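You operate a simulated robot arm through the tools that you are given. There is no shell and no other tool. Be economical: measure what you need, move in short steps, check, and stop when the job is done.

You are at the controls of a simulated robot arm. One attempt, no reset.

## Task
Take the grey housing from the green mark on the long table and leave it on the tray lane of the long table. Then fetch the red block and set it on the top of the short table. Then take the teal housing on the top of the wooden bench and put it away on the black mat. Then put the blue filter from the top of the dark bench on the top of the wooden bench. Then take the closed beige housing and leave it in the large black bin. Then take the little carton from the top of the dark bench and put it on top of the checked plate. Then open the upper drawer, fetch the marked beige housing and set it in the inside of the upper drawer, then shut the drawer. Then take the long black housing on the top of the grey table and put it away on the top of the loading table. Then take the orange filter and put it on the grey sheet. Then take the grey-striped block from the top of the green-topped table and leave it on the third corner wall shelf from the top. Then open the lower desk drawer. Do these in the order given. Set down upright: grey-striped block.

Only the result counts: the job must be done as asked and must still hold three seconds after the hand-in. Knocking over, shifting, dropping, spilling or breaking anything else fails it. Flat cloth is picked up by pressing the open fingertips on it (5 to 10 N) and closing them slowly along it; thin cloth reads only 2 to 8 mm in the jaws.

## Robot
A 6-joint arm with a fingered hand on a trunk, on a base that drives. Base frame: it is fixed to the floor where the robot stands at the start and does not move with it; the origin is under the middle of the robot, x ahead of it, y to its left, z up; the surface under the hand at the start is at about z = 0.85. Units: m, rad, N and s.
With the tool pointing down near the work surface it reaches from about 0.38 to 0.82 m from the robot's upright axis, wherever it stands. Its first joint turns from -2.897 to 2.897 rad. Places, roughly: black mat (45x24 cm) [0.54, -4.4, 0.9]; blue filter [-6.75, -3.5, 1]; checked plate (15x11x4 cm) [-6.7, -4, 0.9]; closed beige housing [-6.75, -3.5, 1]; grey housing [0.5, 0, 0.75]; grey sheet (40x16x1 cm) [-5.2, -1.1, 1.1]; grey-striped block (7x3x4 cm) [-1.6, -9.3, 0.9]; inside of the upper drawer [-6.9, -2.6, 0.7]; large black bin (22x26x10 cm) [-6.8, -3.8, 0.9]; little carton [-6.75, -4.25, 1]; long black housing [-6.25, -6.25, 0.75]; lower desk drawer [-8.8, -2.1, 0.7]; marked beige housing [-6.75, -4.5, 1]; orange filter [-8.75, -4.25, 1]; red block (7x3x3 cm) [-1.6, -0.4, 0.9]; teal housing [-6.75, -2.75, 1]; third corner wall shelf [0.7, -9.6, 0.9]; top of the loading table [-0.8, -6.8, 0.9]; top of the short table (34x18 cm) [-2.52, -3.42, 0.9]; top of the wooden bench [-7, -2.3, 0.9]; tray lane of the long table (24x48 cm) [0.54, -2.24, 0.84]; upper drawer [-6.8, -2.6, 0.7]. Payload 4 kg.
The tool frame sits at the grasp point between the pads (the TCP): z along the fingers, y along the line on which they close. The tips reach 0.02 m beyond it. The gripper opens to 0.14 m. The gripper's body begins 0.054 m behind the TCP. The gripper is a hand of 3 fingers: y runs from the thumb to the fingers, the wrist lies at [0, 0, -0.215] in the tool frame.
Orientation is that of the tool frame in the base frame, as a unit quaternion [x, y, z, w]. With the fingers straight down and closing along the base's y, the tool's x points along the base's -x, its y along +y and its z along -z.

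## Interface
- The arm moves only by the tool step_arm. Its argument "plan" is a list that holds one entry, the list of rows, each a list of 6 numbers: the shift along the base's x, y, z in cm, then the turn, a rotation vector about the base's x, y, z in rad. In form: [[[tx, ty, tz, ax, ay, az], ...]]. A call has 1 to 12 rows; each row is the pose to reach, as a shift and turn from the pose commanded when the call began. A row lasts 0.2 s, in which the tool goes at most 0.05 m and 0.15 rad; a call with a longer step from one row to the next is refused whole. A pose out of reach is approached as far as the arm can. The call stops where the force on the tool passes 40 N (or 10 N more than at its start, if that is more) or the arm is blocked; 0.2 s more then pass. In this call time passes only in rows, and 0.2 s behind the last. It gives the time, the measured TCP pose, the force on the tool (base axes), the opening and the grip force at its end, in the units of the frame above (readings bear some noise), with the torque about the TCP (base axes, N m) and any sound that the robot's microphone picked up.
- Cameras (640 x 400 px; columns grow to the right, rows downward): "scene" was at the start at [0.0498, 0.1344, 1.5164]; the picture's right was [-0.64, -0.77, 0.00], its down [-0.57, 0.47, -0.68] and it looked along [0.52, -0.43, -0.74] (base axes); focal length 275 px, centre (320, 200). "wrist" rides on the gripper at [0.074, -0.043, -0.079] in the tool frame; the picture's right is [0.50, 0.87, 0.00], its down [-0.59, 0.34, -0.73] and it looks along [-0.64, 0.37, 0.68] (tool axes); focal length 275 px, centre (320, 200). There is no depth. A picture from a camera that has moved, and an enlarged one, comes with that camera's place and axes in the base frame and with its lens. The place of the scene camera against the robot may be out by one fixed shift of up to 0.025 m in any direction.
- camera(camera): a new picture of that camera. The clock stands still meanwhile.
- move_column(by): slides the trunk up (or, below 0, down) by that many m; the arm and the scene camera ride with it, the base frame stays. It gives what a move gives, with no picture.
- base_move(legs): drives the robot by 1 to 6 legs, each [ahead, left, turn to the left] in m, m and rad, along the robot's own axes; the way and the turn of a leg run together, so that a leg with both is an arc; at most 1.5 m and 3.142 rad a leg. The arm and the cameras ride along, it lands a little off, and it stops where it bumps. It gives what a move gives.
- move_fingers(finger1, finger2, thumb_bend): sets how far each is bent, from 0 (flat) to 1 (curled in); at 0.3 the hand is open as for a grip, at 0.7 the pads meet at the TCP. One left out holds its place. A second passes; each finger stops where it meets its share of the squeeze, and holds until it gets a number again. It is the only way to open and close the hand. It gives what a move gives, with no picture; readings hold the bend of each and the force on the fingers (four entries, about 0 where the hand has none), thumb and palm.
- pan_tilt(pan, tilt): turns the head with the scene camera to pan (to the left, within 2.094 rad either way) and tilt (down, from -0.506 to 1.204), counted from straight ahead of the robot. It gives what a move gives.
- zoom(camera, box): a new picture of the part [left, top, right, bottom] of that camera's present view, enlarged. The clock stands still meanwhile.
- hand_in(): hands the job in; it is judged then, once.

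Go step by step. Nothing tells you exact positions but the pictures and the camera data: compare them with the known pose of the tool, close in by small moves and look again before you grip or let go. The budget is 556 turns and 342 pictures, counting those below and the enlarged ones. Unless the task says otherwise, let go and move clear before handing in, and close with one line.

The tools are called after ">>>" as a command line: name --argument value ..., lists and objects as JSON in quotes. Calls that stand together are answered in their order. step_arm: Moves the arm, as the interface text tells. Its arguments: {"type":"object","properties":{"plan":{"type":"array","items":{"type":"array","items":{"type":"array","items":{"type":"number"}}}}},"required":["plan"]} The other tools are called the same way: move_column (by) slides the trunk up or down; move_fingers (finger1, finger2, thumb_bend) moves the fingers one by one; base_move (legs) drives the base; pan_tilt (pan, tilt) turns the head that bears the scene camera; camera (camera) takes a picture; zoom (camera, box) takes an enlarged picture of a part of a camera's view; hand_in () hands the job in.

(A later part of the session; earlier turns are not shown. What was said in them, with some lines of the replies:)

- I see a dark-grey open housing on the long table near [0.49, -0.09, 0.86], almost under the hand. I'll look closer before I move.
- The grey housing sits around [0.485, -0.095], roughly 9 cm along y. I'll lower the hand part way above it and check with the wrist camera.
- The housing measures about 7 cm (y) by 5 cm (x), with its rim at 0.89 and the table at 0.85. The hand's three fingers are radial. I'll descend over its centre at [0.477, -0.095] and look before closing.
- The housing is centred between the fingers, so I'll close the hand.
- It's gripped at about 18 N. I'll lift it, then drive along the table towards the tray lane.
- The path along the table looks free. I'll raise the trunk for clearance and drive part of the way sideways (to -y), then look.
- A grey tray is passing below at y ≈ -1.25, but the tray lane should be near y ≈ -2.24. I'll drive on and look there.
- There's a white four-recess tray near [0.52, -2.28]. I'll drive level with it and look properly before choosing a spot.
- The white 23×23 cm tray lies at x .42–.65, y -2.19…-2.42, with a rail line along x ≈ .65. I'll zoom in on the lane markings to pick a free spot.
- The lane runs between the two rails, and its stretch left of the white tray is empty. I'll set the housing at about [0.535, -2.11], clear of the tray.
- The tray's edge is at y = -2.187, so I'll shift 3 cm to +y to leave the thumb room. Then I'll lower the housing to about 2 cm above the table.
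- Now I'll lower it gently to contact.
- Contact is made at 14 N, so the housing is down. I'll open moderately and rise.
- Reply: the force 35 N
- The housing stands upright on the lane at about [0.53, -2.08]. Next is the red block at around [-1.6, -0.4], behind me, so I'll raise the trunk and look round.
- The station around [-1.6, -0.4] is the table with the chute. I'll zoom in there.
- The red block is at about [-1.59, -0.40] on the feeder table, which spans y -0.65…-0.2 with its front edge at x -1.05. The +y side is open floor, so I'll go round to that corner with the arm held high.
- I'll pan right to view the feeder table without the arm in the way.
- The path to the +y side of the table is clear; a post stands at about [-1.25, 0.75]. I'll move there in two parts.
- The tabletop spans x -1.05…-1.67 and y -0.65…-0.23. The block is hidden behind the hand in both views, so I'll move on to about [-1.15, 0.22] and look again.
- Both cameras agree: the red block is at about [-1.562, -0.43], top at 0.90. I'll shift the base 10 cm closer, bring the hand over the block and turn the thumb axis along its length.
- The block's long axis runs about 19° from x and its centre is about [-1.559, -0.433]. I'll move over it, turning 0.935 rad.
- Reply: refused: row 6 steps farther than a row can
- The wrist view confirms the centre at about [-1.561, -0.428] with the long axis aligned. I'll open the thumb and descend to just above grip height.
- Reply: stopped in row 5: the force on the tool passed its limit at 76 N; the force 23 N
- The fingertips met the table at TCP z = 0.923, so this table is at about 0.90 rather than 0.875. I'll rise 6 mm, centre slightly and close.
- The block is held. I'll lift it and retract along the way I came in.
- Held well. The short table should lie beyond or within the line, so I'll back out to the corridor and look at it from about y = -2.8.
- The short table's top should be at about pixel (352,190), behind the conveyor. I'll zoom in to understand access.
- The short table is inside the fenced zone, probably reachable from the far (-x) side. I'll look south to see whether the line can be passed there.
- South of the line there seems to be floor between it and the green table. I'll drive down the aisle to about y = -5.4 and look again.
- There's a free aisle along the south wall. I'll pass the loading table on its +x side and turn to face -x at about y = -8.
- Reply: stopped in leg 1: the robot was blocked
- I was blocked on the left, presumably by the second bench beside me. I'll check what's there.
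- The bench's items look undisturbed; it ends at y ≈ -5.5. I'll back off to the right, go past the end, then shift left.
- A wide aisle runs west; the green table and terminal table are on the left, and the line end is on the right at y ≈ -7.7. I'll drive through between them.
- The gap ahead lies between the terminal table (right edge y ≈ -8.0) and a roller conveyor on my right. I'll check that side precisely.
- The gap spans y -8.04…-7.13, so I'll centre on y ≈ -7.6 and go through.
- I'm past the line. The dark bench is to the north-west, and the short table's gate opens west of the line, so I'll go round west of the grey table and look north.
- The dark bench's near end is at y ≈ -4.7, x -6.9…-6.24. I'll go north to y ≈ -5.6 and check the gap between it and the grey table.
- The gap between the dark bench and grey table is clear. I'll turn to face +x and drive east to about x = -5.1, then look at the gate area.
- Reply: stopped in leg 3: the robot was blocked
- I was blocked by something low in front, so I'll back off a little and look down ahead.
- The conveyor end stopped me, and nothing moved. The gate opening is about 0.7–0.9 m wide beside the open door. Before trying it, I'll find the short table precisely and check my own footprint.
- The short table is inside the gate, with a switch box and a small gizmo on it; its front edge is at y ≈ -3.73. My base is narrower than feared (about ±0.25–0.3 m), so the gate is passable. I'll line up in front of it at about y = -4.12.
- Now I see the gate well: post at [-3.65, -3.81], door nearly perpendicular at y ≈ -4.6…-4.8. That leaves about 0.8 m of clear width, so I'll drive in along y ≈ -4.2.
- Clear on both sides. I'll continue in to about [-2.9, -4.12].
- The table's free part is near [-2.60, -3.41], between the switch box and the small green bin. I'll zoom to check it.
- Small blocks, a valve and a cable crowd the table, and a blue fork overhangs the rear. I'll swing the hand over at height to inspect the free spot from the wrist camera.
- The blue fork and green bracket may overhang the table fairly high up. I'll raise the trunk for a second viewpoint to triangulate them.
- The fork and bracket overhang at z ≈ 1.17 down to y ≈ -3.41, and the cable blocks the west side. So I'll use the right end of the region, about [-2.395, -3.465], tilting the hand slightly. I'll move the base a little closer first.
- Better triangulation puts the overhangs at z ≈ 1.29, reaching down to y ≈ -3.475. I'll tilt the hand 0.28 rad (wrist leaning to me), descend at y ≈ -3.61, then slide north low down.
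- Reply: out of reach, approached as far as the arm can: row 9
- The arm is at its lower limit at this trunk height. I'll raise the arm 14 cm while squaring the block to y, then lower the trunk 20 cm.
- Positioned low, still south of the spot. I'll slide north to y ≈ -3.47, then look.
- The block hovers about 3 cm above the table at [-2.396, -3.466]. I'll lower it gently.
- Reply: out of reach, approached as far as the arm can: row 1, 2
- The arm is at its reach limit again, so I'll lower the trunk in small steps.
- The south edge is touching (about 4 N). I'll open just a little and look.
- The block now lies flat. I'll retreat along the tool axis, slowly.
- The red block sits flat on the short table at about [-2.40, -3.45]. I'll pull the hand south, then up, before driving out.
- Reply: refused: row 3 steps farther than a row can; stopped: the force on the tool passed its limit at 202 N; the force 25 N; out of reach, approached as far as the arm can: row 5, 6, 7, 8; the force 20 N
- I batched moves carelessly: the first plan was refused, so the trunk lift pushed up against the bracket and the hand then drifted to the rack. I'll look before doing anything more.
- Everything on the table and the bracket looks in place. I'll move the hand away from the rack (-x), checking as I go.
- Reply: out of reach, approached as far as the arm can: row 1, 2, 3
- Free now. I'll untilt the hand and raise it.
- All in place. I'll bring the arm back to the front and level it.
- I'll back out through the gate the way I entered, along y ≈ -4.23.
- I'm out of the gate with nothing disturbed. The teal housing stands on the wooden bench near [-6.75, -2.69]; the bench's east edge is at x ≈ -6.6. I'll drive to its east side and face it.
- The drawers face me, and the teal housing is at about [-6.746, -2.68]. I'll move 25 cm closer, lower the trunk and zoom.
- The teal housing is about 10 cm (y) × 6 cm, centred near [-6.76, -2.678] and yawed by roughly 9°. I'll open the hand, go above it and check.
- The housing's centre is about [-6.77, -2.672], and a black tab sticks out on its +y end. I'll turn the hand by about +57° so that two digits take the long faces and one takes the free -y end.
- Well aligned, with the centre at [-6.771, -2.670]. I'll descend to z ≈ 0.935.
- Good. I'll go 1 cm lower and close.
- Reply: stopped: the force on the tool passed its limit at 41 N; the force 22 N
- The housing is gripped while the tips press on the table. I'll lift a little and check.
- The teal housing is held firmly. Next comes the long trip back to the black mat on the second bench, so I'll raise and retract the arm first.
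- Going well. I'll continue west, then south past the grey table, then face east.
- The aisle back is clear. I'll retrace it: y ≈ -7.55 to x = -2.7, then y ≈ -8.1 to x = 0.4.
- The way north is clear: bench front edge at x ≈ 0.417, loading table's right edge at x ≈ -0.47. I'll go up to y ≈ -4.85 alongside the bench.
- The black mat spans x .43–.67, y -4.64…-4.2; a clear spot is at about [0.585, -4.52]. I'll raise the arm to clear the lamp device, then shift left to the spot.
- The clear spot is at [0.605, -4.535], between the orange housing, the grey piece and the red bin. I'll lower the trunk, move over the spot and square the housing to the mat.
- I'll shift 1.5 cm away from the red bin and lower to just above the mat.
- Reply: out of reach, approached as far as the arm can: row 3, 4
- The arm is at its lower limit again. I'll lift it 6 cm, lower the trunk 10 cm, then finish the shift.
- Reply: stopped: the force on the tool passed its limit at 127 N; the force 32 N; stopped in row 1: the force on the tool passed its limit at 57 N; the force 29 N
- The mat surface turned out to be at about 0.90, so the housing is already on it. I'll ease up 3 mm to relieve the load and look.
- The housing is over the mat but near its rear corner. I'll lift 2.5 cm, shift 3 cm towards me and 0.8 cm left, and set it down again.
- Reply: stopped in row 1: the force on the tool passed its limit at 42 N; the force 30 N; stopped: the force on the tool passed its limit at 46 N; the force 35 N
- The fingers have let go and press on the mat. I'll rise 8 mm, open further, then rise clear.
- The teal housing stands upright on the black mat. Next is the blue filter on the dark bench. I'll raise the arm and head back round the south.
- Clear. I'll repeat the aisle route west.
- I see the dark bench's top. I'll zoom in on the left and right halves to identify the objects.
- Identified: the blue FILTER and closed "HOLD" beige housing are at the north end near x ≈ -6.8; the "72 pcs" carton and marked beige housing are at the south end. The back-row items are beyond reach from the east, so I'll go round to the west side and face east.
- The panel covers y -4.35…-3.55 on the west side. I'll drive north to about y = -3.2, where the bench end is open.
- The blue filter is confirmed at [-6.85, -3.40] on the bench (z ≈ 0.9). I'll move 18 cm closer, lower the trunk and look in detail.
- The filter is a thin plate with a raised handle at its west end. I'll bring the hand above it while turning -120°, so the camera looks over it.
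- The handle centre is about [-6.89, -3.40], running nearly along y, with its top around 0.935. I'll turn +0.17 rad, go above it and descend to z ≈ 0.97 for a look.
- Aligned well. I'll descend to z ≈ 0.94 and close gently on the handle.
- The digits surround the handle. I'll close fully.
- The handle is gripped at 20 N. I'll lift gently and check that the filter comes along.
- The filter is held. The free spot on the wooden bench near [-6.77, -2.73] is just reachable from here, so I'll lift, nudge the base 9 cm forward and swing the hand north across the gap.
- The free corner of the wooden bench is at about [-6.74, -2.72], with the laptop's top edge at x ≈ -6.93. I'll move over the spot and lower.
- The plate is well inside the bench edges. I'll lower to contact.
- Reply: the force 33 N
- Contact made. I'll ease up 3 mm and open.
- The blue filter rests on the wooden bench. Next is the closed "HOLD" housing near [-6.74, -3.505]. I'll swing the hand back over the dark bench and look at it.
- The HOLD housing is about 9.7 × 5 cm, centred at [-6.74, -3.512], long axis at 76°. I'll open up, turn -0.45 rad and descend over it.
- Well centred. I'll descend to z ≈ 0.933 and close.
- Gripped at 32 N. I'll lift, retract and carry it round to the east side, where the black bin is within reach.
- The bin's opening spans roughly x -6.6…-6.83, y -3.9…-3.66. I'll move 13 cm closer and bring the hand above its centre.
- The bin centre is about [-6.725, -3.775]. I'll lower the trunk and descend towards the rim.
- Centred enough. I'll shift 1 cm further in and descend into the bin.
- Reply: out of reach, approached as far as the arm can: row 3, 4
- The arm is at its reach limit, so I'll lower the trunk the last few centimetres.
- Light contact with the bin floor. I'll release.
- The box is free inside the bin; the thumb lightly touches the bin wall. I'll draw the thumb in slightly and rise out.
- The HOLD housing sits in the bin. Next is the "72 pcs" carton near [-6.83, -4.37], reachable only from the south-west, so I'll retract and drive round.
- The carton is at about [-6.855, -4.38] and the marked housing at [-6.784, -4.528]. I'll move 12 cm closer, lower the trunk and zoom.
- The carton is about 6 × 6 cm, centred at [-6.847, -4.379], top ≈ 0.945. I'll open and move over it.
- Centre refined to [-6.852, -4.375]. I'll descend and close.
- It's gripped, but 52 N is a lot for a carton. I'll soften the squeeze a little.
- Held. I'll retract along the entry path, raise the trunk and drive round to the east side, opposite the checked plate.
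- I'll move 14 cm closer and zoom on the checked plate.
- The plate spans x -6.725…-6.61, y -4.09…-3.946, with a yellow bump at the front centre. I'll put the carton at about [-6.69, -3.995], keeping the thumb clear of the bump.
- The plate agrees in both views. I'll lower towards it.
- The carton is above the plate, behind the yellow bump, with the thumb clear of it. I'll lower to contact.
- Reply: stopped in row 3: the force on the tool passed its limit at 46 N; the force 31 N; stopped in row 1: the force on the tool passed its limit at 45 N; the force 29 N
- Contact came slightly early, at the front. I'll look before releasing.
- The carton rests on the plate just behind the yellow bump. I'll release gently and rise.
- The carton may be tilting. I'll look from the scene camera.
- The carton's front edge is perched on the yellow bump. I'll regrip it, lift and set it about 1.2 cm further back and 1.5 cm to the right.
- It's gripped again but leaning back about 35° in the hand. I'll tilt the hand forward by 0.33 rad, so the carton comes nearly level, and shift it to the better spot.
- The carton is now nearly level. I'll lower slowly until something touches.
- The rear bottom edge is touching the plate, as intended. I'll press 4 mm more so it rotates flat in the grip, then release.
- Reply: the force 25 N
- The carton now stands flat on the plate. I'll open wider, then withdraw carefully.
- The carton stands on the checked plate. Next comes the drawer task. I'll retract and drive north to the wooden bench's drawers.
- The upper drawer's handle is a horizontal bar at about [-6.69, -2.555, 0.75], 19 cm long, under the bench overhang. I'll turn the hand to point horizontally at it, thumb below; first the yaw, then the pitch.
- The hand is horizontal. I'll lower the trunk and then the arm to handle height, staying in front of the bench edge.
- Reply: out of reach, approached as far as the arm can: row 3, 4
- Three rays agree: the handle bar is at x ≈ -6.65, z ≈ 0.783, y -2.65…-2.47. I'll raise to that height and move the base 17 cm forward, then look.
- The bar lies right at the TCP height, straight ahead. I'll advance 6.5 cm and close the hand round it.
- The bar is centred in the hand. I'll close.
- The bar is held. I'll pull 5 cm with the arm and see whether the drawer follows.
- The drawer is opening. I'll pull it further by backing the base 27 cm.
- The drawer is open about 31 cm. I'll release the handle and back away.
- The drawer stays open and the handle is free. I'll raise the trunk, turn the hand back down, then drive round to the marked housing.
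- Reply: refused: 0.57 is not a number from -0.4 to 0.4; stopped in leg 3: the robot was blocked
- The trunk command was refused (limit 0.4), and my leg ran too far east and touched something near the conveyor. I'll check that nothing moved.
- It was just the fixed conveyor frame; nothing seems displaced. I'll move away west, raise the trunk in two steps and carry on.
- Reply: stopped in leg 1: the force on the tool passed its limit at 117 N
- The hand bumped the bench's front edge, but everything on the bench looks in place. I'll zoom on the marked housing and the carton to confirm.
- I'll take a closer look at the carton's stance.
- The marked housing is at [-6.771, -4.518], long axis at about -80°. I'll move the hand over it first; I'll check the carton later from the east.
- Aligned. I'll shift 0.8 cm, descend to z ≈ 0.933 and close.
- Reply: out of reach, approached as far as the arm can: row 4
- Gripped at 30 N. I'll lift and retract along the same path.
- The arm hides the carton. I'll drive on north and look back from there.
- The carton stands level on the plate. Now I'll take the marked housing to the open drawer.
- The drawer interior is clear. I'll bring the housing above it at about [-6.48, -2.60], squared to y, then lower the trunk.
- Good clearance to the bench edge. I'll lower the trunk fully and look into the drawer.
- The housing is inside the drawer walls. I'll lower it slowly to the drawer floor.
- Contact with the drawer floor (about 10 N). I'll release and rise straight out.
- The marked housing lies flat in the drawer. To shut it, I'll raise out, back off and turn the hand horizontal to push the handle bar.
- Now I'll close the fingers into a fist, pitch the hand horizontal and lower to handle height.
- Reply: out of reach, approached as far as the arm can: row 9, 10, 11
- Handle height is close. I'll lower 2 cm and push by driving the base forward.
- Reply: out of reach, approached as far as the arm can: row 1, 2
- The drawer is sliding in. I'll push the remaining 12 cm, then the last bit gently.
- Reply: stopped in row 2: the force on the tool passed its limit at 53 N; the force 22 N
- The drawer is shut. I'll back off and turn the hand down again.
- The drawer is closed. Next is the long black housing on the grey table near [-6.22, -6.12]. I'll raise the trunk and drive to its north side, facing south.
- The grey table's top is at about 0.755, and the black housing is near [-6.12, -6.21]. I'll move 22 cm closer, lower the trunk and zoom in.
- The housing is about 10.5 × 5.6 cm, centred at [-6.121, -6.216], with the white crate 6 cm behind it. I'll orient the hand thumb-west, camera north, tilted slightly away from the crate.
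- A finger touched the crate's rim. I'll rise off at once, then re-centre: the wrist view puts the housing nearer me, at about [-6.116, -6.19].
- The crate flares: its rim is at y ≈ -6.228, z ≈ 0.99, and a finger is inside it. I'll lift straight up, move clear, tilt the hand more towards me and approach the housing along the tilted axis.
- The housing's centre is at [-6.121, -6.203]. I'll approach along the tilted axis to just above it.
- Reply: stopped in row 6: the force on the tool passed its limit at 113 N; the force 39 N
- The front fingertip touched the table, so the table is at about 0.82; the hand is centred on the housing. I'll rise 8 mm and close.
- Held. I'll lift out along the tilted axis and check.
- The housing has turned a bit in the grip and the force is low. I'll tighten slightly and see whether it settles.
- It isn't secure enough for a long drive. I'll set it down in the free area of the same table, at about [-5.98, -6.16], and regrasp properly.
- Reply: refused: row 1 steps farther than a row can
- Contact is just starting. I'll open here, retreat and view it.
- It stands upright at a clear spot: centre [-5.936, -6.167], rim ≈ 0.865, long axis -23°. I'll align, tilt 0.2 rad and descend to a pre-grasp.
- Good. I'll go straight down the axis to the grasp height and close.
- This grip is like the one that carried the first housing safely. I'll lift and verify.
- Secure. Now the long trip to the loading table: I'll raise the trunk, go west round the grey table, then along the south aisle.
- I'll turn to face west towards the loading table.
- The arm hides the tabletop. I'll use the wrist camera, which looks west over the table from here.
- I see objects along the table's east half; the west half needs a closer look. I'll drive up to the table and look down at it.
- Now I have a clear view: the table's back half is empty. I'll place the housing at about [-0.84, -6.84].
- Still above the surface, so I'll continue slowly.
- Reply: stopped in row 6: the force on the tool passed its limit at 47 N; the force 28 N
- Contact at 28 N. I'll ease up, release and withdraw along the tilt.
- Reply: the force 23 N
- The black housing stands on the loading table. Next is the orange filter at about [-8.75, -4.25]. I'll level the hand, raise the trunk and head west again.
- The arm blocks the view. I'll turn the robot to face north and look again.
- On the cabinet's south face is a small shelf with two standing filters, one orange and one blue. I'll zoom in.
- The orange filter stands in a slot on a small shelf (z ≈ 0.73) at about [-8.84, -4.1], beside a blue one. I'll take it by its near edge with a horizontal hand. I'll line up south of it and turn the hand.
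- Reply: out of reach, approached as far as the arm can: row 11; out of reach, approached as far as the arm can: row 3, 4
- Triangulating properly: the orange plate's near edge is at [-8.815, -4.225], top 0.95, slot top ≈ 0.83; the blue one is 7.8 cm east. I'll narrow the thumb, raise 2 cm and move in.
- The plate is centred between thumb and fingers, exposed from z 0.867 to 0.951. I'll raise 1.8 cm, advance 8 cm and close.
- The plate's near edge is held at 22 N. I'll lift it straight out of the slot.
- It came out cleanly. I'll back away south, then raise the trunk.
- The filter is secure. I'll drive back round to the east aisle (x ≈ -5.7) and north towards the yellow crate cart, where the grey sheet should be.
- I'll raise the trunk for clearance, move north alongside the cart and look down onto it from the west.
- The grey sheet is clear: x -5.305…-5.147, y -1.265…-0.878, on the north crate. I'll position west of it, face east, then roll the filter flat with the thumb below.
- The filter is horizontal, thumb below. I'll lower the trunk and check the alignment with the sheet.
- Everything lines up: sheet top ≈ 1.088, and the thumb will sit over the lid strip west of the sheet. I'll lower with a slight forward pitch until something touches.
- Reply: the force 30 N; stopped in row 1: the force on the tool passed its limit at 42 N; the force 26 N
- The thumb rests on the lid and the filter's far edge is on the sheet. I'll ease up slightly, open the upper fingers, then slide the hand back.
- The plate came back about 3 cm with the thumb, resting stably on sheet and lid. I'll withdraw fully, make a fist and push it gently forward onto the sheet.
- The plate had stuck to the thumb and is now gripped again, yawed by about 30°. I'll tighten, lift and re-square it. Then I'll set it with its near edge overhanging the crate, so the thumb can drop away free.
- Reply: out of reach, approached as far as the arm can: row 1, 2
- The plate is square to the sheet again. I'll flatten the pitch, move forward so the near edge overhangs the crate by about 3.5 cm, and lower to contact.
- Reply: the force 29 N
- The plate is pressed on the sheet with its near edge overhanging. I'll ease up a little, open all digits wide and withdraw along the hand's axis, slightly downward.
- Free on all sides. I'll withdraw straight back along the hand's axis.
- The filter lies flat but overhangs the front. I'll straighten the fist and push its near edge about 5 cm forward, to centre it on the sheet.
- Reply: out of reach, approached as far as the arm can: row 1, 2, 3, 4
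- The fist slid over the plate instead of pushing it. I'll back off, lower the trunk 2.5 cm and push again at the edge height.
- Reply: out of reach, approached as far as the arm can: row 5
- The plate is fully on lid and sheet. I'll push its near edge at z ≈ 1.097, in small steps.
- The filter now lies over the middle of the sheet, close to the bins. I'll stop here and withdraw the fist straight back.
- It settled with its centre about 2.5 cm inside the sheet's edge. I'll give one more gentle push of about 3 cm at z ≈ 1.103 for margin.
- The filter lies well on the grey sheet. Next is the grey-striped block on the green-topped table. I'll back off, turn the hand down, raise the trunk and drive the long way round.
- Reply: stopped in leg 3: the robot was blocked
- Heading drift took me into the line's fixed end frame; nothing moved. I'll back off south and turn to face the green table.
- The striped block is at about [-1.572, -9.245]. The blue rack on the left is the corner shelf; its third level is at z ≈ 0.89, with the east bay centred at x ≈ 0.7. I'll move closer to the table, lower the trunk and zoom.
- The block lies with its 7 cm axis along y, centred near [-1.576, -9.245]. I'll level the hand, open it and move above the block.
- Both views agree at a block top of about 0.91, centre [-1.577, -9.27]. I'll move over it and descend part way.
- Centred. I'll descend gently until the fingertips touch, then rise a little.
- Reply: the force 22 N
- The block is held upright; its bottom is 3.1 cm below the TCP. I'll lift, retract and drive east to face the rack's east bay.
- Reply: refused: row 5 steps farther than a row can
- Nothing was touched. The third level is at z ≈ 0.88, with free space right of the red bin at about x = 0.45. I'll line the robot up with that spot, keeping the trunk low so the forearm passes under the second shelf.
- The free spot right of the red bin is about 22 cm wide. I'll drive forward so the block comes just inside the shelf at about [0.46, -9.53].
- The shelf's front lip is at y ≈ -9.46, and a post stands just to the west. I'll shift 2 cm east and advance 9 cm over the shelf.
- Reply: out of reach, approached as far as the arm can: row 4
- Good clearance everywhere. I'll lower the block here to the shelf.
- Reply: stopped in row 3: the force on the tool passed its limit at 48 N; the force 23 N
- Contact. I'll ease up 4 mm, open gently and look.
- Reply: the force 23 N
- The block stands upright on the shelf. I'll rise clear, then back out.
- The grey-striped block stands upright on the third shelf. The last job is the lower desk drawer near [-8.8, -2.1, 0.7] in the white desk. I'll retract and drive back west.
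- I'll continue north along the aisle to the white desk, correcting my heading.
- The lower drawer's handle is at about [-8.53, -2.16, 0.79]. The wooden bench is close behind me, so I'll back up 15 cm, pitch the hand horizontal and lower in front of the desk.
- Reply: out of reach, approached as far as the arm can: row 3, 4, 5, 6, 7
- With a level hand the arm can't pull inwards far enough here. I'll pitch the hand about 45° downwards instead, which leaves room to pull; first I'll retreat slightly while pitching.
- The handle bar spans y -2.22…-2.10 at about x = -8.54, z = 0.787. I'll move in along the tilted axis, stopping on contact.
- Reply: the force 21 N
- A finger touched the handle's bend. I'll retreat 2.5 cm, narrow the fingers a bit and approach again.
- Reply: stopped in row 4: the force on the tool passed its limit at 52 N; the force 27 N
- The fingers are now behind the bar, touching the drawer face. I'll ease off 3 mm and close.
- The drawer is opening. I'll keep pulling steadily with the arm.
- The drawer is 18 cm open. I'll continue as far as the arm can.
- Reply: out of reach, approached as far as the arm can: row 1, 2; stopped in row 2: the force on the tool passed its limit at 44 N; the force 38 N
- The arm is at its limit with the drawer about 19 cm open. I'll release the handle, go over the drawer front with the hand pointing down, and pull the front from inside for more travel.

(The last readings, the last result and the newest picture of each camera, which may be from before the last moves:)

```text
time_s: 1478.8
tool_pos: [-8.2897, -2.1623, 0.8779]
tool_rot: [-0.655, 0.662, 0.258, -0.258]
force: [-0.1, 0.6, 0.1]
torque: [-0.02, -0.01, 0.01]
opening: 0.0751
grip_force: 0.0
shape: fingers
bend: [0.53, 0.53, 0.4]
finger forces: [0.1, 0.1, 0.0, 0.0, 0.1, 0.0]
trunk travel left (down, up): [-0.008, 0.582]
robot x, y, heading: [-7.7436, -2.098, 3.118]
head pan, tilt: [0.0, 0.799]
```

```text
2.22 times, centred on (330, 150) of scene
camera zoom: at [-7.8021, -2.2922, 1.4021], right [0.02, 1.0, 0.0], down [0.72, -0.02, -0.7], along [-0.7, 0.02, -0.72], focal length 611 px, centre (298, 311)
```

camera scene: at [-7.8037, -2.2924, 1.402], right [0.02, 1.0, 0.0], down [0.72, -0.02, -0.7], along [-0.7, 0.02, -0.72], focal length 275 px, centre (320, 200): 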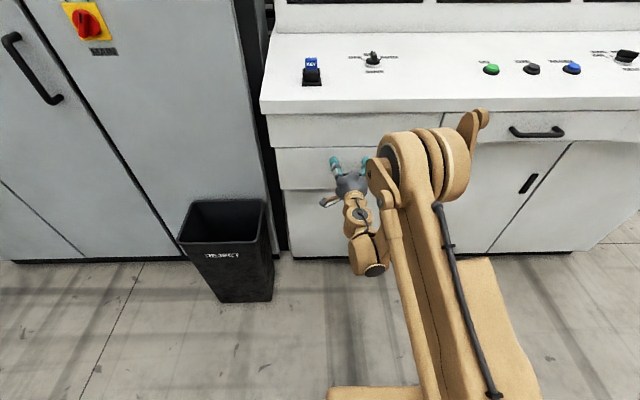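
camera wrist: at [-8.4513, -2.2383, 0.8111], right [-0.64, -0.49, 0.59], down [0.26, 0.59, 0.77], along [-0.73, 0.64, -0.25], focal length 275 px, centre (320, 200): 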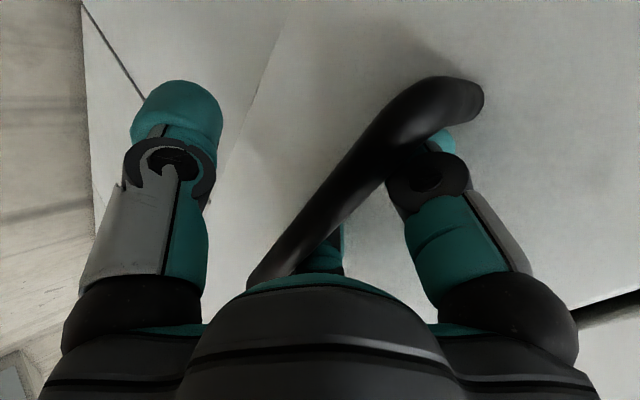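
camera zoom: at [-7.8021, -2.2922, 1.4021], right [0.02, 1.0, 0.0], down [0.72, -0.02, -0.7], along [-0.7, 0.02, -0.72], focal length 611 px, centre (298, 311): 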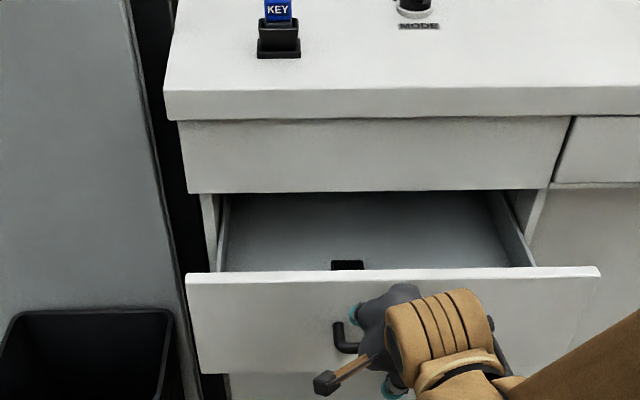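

The drawer is about 16–17 cm open. I'll make a fist, bring the hand upright above the gap behind the drawer front, and look.

>>> move_fingers --finger1 0.68 --finger2 0.68 --thumb_bend 0.68

>>> step_arm --plan '[[[-0.5, 0, 4, 0, -0.13, 0], [-2, 0, 8, 0, -0.26, 0], [-5, 0, 11, 0, -0.39, 0], [-8.5, 0, 13, 0, -0.52, 0], [-12, 0, 13, 0, -0.65, 0], [-15, 0, 13, 0, -0.76, 0], [-16.3, 0, 13, 0, -0.76, 0]]]'

>>> zoom --camera "scene" --box '[230, 60, 430, 240]'

>>> camera --camera "wrist"

```text
time_s: 1479.8
tool_pos: [-8.2898, -2.1643, 0.8778]
tool_rot: [-0.654, 0.662, 0.26, -0.259]
force: [0.3, -0.6, -0.2]
torque: [0.04, 0.01, 0.0]
opening: 0.0077
grip_force: 0.2
shape: fingers
bend: [0.68, 0.68, 0.68]
finger forces: [0.0, 0.0, 0.0, 0.1, 0.0, 0.0]
trunk travel left (down, up): [-0.008, 0.582]
robot x, y, heading: [-7.7426, -2.0967, 3.122]
head pan, tilt: [0.0, 0.799]
```

```text
time_s: 1481.4
tool_pos: [-8.4542, -2.1621, 1.0047]
tool_rot: [-0.703, 0.711, -0.002, 0.006]
force: [-0.6, -0.4, -0.3]
torque: [-0.02, -0.02, 0.01]
opening: 0.0076
grip_force: 0.0
shape: fingers
bend: [0.68, 0.68, 0.68]
finger forces: [0.0, 0.0, 0.0, 0.0, 0.0, 0.0]
trunk travel left (down, up): [-0.008, 0.582]
robot x, y, heading: [-7.7461, -2.0976, 3.115]
head pan, tilt: [0.0, 0.799]
```

```text
2.22 times, centred on (330, 150) of scene
camera zoom: at [-7.8029, -2.2922, 1.402], right [0.02, 1.0, 0.0], down [0.72, -0.02, -0.7], along [-0.7, 0.02, -0.72], focal length 611 px, centre (298, 311)
```

zoom: 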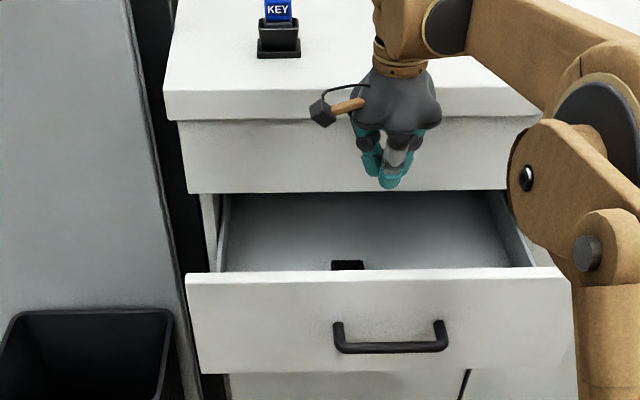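

```text
24 pictures are left
camera wrist: at [-8.4146, -2.2376, 1.0828], right [-0.87, -0.49, -0.01], down [-0.34, 0.59, 0.73], along [-0.35, 0.64, -0.68], focal length 275 px, centre (320, 200)
```

wrist: 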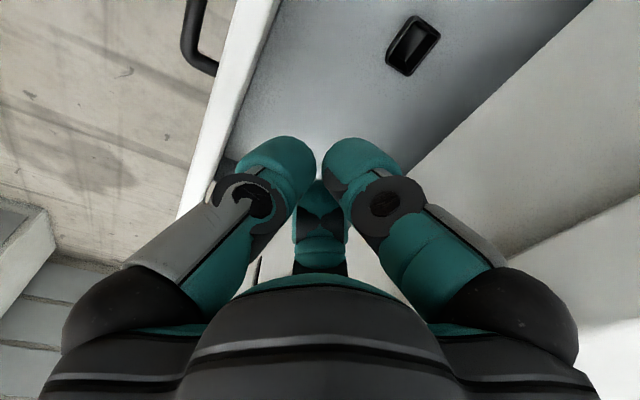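

The fist fits between the drawer front (inner face x ≈ -8.412) and the panel above. I'll lower it just inside, then pull the front outward.

>>> step_arm --plan '[[[0, 0, -4, 0, 0, 0], [0, 0, -8, 0, 0, 0], [0, 0, -12, 0, 0, 0], [0, 0, -15, 0, 0, 0], [0, 0, -17, 0, 0, 0]]]'

>>> step_arm --plan '[[[2, 0, 0, 0, 0, 0], [4, 0, 0, 0, 0, 0], [6, 0, 0, 0, 0, 0], [8, 0, 0, 0, 0, 0], [10, 0, 0, 0, 0, 0], [12, 0, 0, 0, 0, 0]]]'

>>> zoom --camera "scene" --box '[230, 60, 450, 260]'

```text
time_s: 1482.6
tool_pos: [-8.4534, -2.1627, 0.8352]
tool_rot: [-0.703, 0.711, -0.003, 0.007]
force: [-0.6, -0.4, 0.9]
torque: [-0.01, -0.02, 0.01]
opening: 0.0077
grip_force: 0.1
shape: fingers
bend: [0.68, 0.68, 0.68]
finger forces: [0.1, 0.1, 0.1, 0.1, 0.4, 0.0]
trunk travel left (down, up): [-0.008, 0.582]
robot x, y, heading: [-7.7458, -2.0976, 3.116]
head pan, tilt: [0.0, 0.799]
```

```text
time_s: 1484.0
tool_pos: [-8.3332, -2.1629, 0.8363]
tool_rot: [-0.703, 0.711, -0.002, 0.005]
force: [-0.7, 0.3, 0.5]
torque: [0.0, -0.03, -0.03]
opening: 0.0072
grip_force: 0.0
shape: fingers
bend: [0.68, 0.68, 0.68]
finger forces: [0.0, 0.1, 0.0, 0.0, 0.1, 0.0]
trunk travel left (down, up): [-0.008, 0.582]
robot x, y, heading: [-7.7456, -2.0969, 3.123]
head pan, tilt: [0.0, 0.799]
```

```text
2.00 times, centred on (340, 160) of scene
camera zoom: at [-7.8023, -2.2923, 1.4021], right [0.02, 1.0, 0.0], down [0.72, -0.02, -0.7], along [-0.7, 0.02, -0.72], focal length 550 px, centre (280, 280)
```

zoom: 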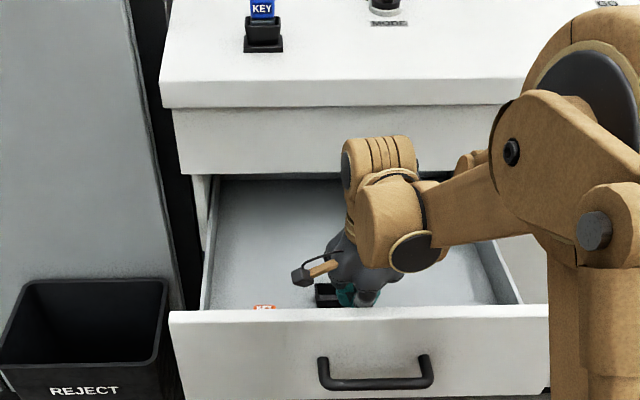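

It's now about 26 cm open. I'll pull another 8 cm.

>>> step_arm --plan '[[[2, 0, 0, 0, 0, 0], [4, 0, 0, 0, 0, 0], [6, 0, 0, 0, 0, 0], [8, 0, 0, 0, 0, 0]]]'

>>> zoom --camera "scene" --box '[230, 60, 450, 260]'

```text
time_s: 1484.6
tool_pos: [-8.305, -2.1632, 0.8368]
tool_rot: [-0.702, 0.712, 0.0, 0.003]
force: [-16.3, -1.6, 8.0]
torque: [0.07, -1.04, -0.06]
opening: 0.0059
grip_force: 9.1
shape: fingers
bend: [0.68, 0.68, 0.69]
finger forces: [0.0, 0.1, 0.1, 0.0, 18.3, 0.0]
trunk travel left (down, up): [-0.008, 0.582]
robot x, y, heading: [-7.7491, -2.1017, 3.117]
head pan, tilt: [0.0, 0.799]
stopped in row 2: the force on the tool passed its limit at 70 N (the readings are from after the stop); the commanded pose is now the measured one
```

```text
2.00 times, centred on (340, 160) of scene
camera zoom: at [-7.8043, -2.2923, 1.402], right [0.02, 1.0, 0.0], down [0.72, -0.02, -0.7], along [-0.7, 0.02, -0.72], focal length 550 px, centre (280, 280)
```

zoom: 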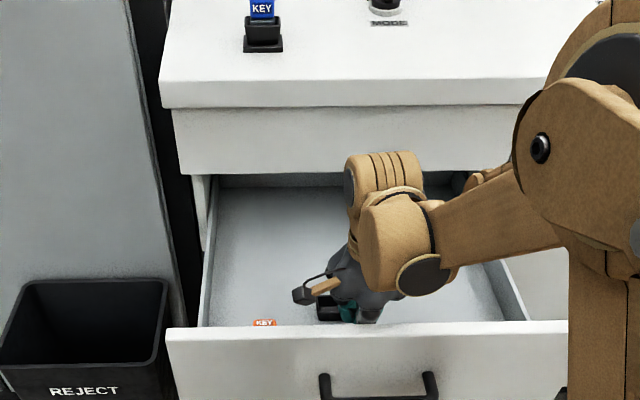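

That's the end stop: the drawer is fully open. I'll lift the hand clear.

>>> step_arm --plan '[[[-1.5, 0, 0.5, 0, 0, 0], [-2.5, 0, 4, 0, 0, 0], [-2.5, 0, 8.5, 0, 0, 0], [-2.5, 0, 13, 0, 0, 0], [-2.5, 0, 17.5, 0, 0, 0], [-2, 0, 22, 0, 0, 0]]]'

>>> move_column --by 0.3

>>> camera --camera "scene"

```text
time_s: 1486.0
tool_pos: [-8.3214, -2.1633, 1.0567]
tool_rot: [-0.704, 0.71, 0.0, 0.004]
force: [0.1, -0.3, -0.7]
torque: [0.02, 0.0, 0.0]
opening: 0.0078
grip_force: 0.0
shape: fingers
bend: [0.68, 0.68, 0.68]
finger forces: [0.1, 0.0, 0.0, 0.0, 0.0, 0.0]
trunk travel left (down, up): [-0.008, 0.582]
robot x, y, heading: [-7.7526, -2.102, 3.122]
head pan, tilt: [0.0, 0.799]
```

```text
time_s: 1489.0
tool_pos: [-8.3221, -2.1631, 1.3568]
tool_rot: [-0.704, 0.71, 0.0, 0.003]
force: [-0.4, 0.2, 0.2]
torque: [0.03, 0.02, 0.02]
opening: 0.0079
grip_force: 0.0
shape: fingers
bend: [0.68, 0.68, 0.68]
finger forces: [0.1, 0.0, 0.1, 0.0, 0.0, 0.0]
trunk travel left (down, up): [-0.308, 0.282]
robot x, y, heading: [-7.7456, -2.1021, 3.117]
head pan, tilt: [0.0, 0.799]
```

```text
21 pictures are left
camera scene: at [-7.8029, -2.2923, 1.702], right [0.02, 1.0, 0.0], down [0.72, -0.02, -0.7], along [-0.7, 0.02, -0.72], focal length 275 px, centre (320, 200)
```

scene: 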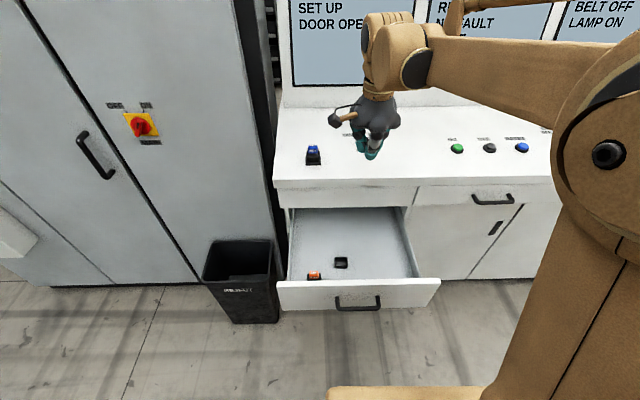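

The lower desk drawer is fully open and the hand is clear of everything. All eleven jobs are done in the order given, so I'm handing in.

>>> hand_in

```text
The job is handed in.
```

All eleven jobs were done in the order given and handed in, with the grey-striped block upright on the third shelf. I saw nothing else knocked over or shifted, despite a few bumps: fixed frames and bench edges, the short table's bracket, and a light finger touch on the white crate's rim.
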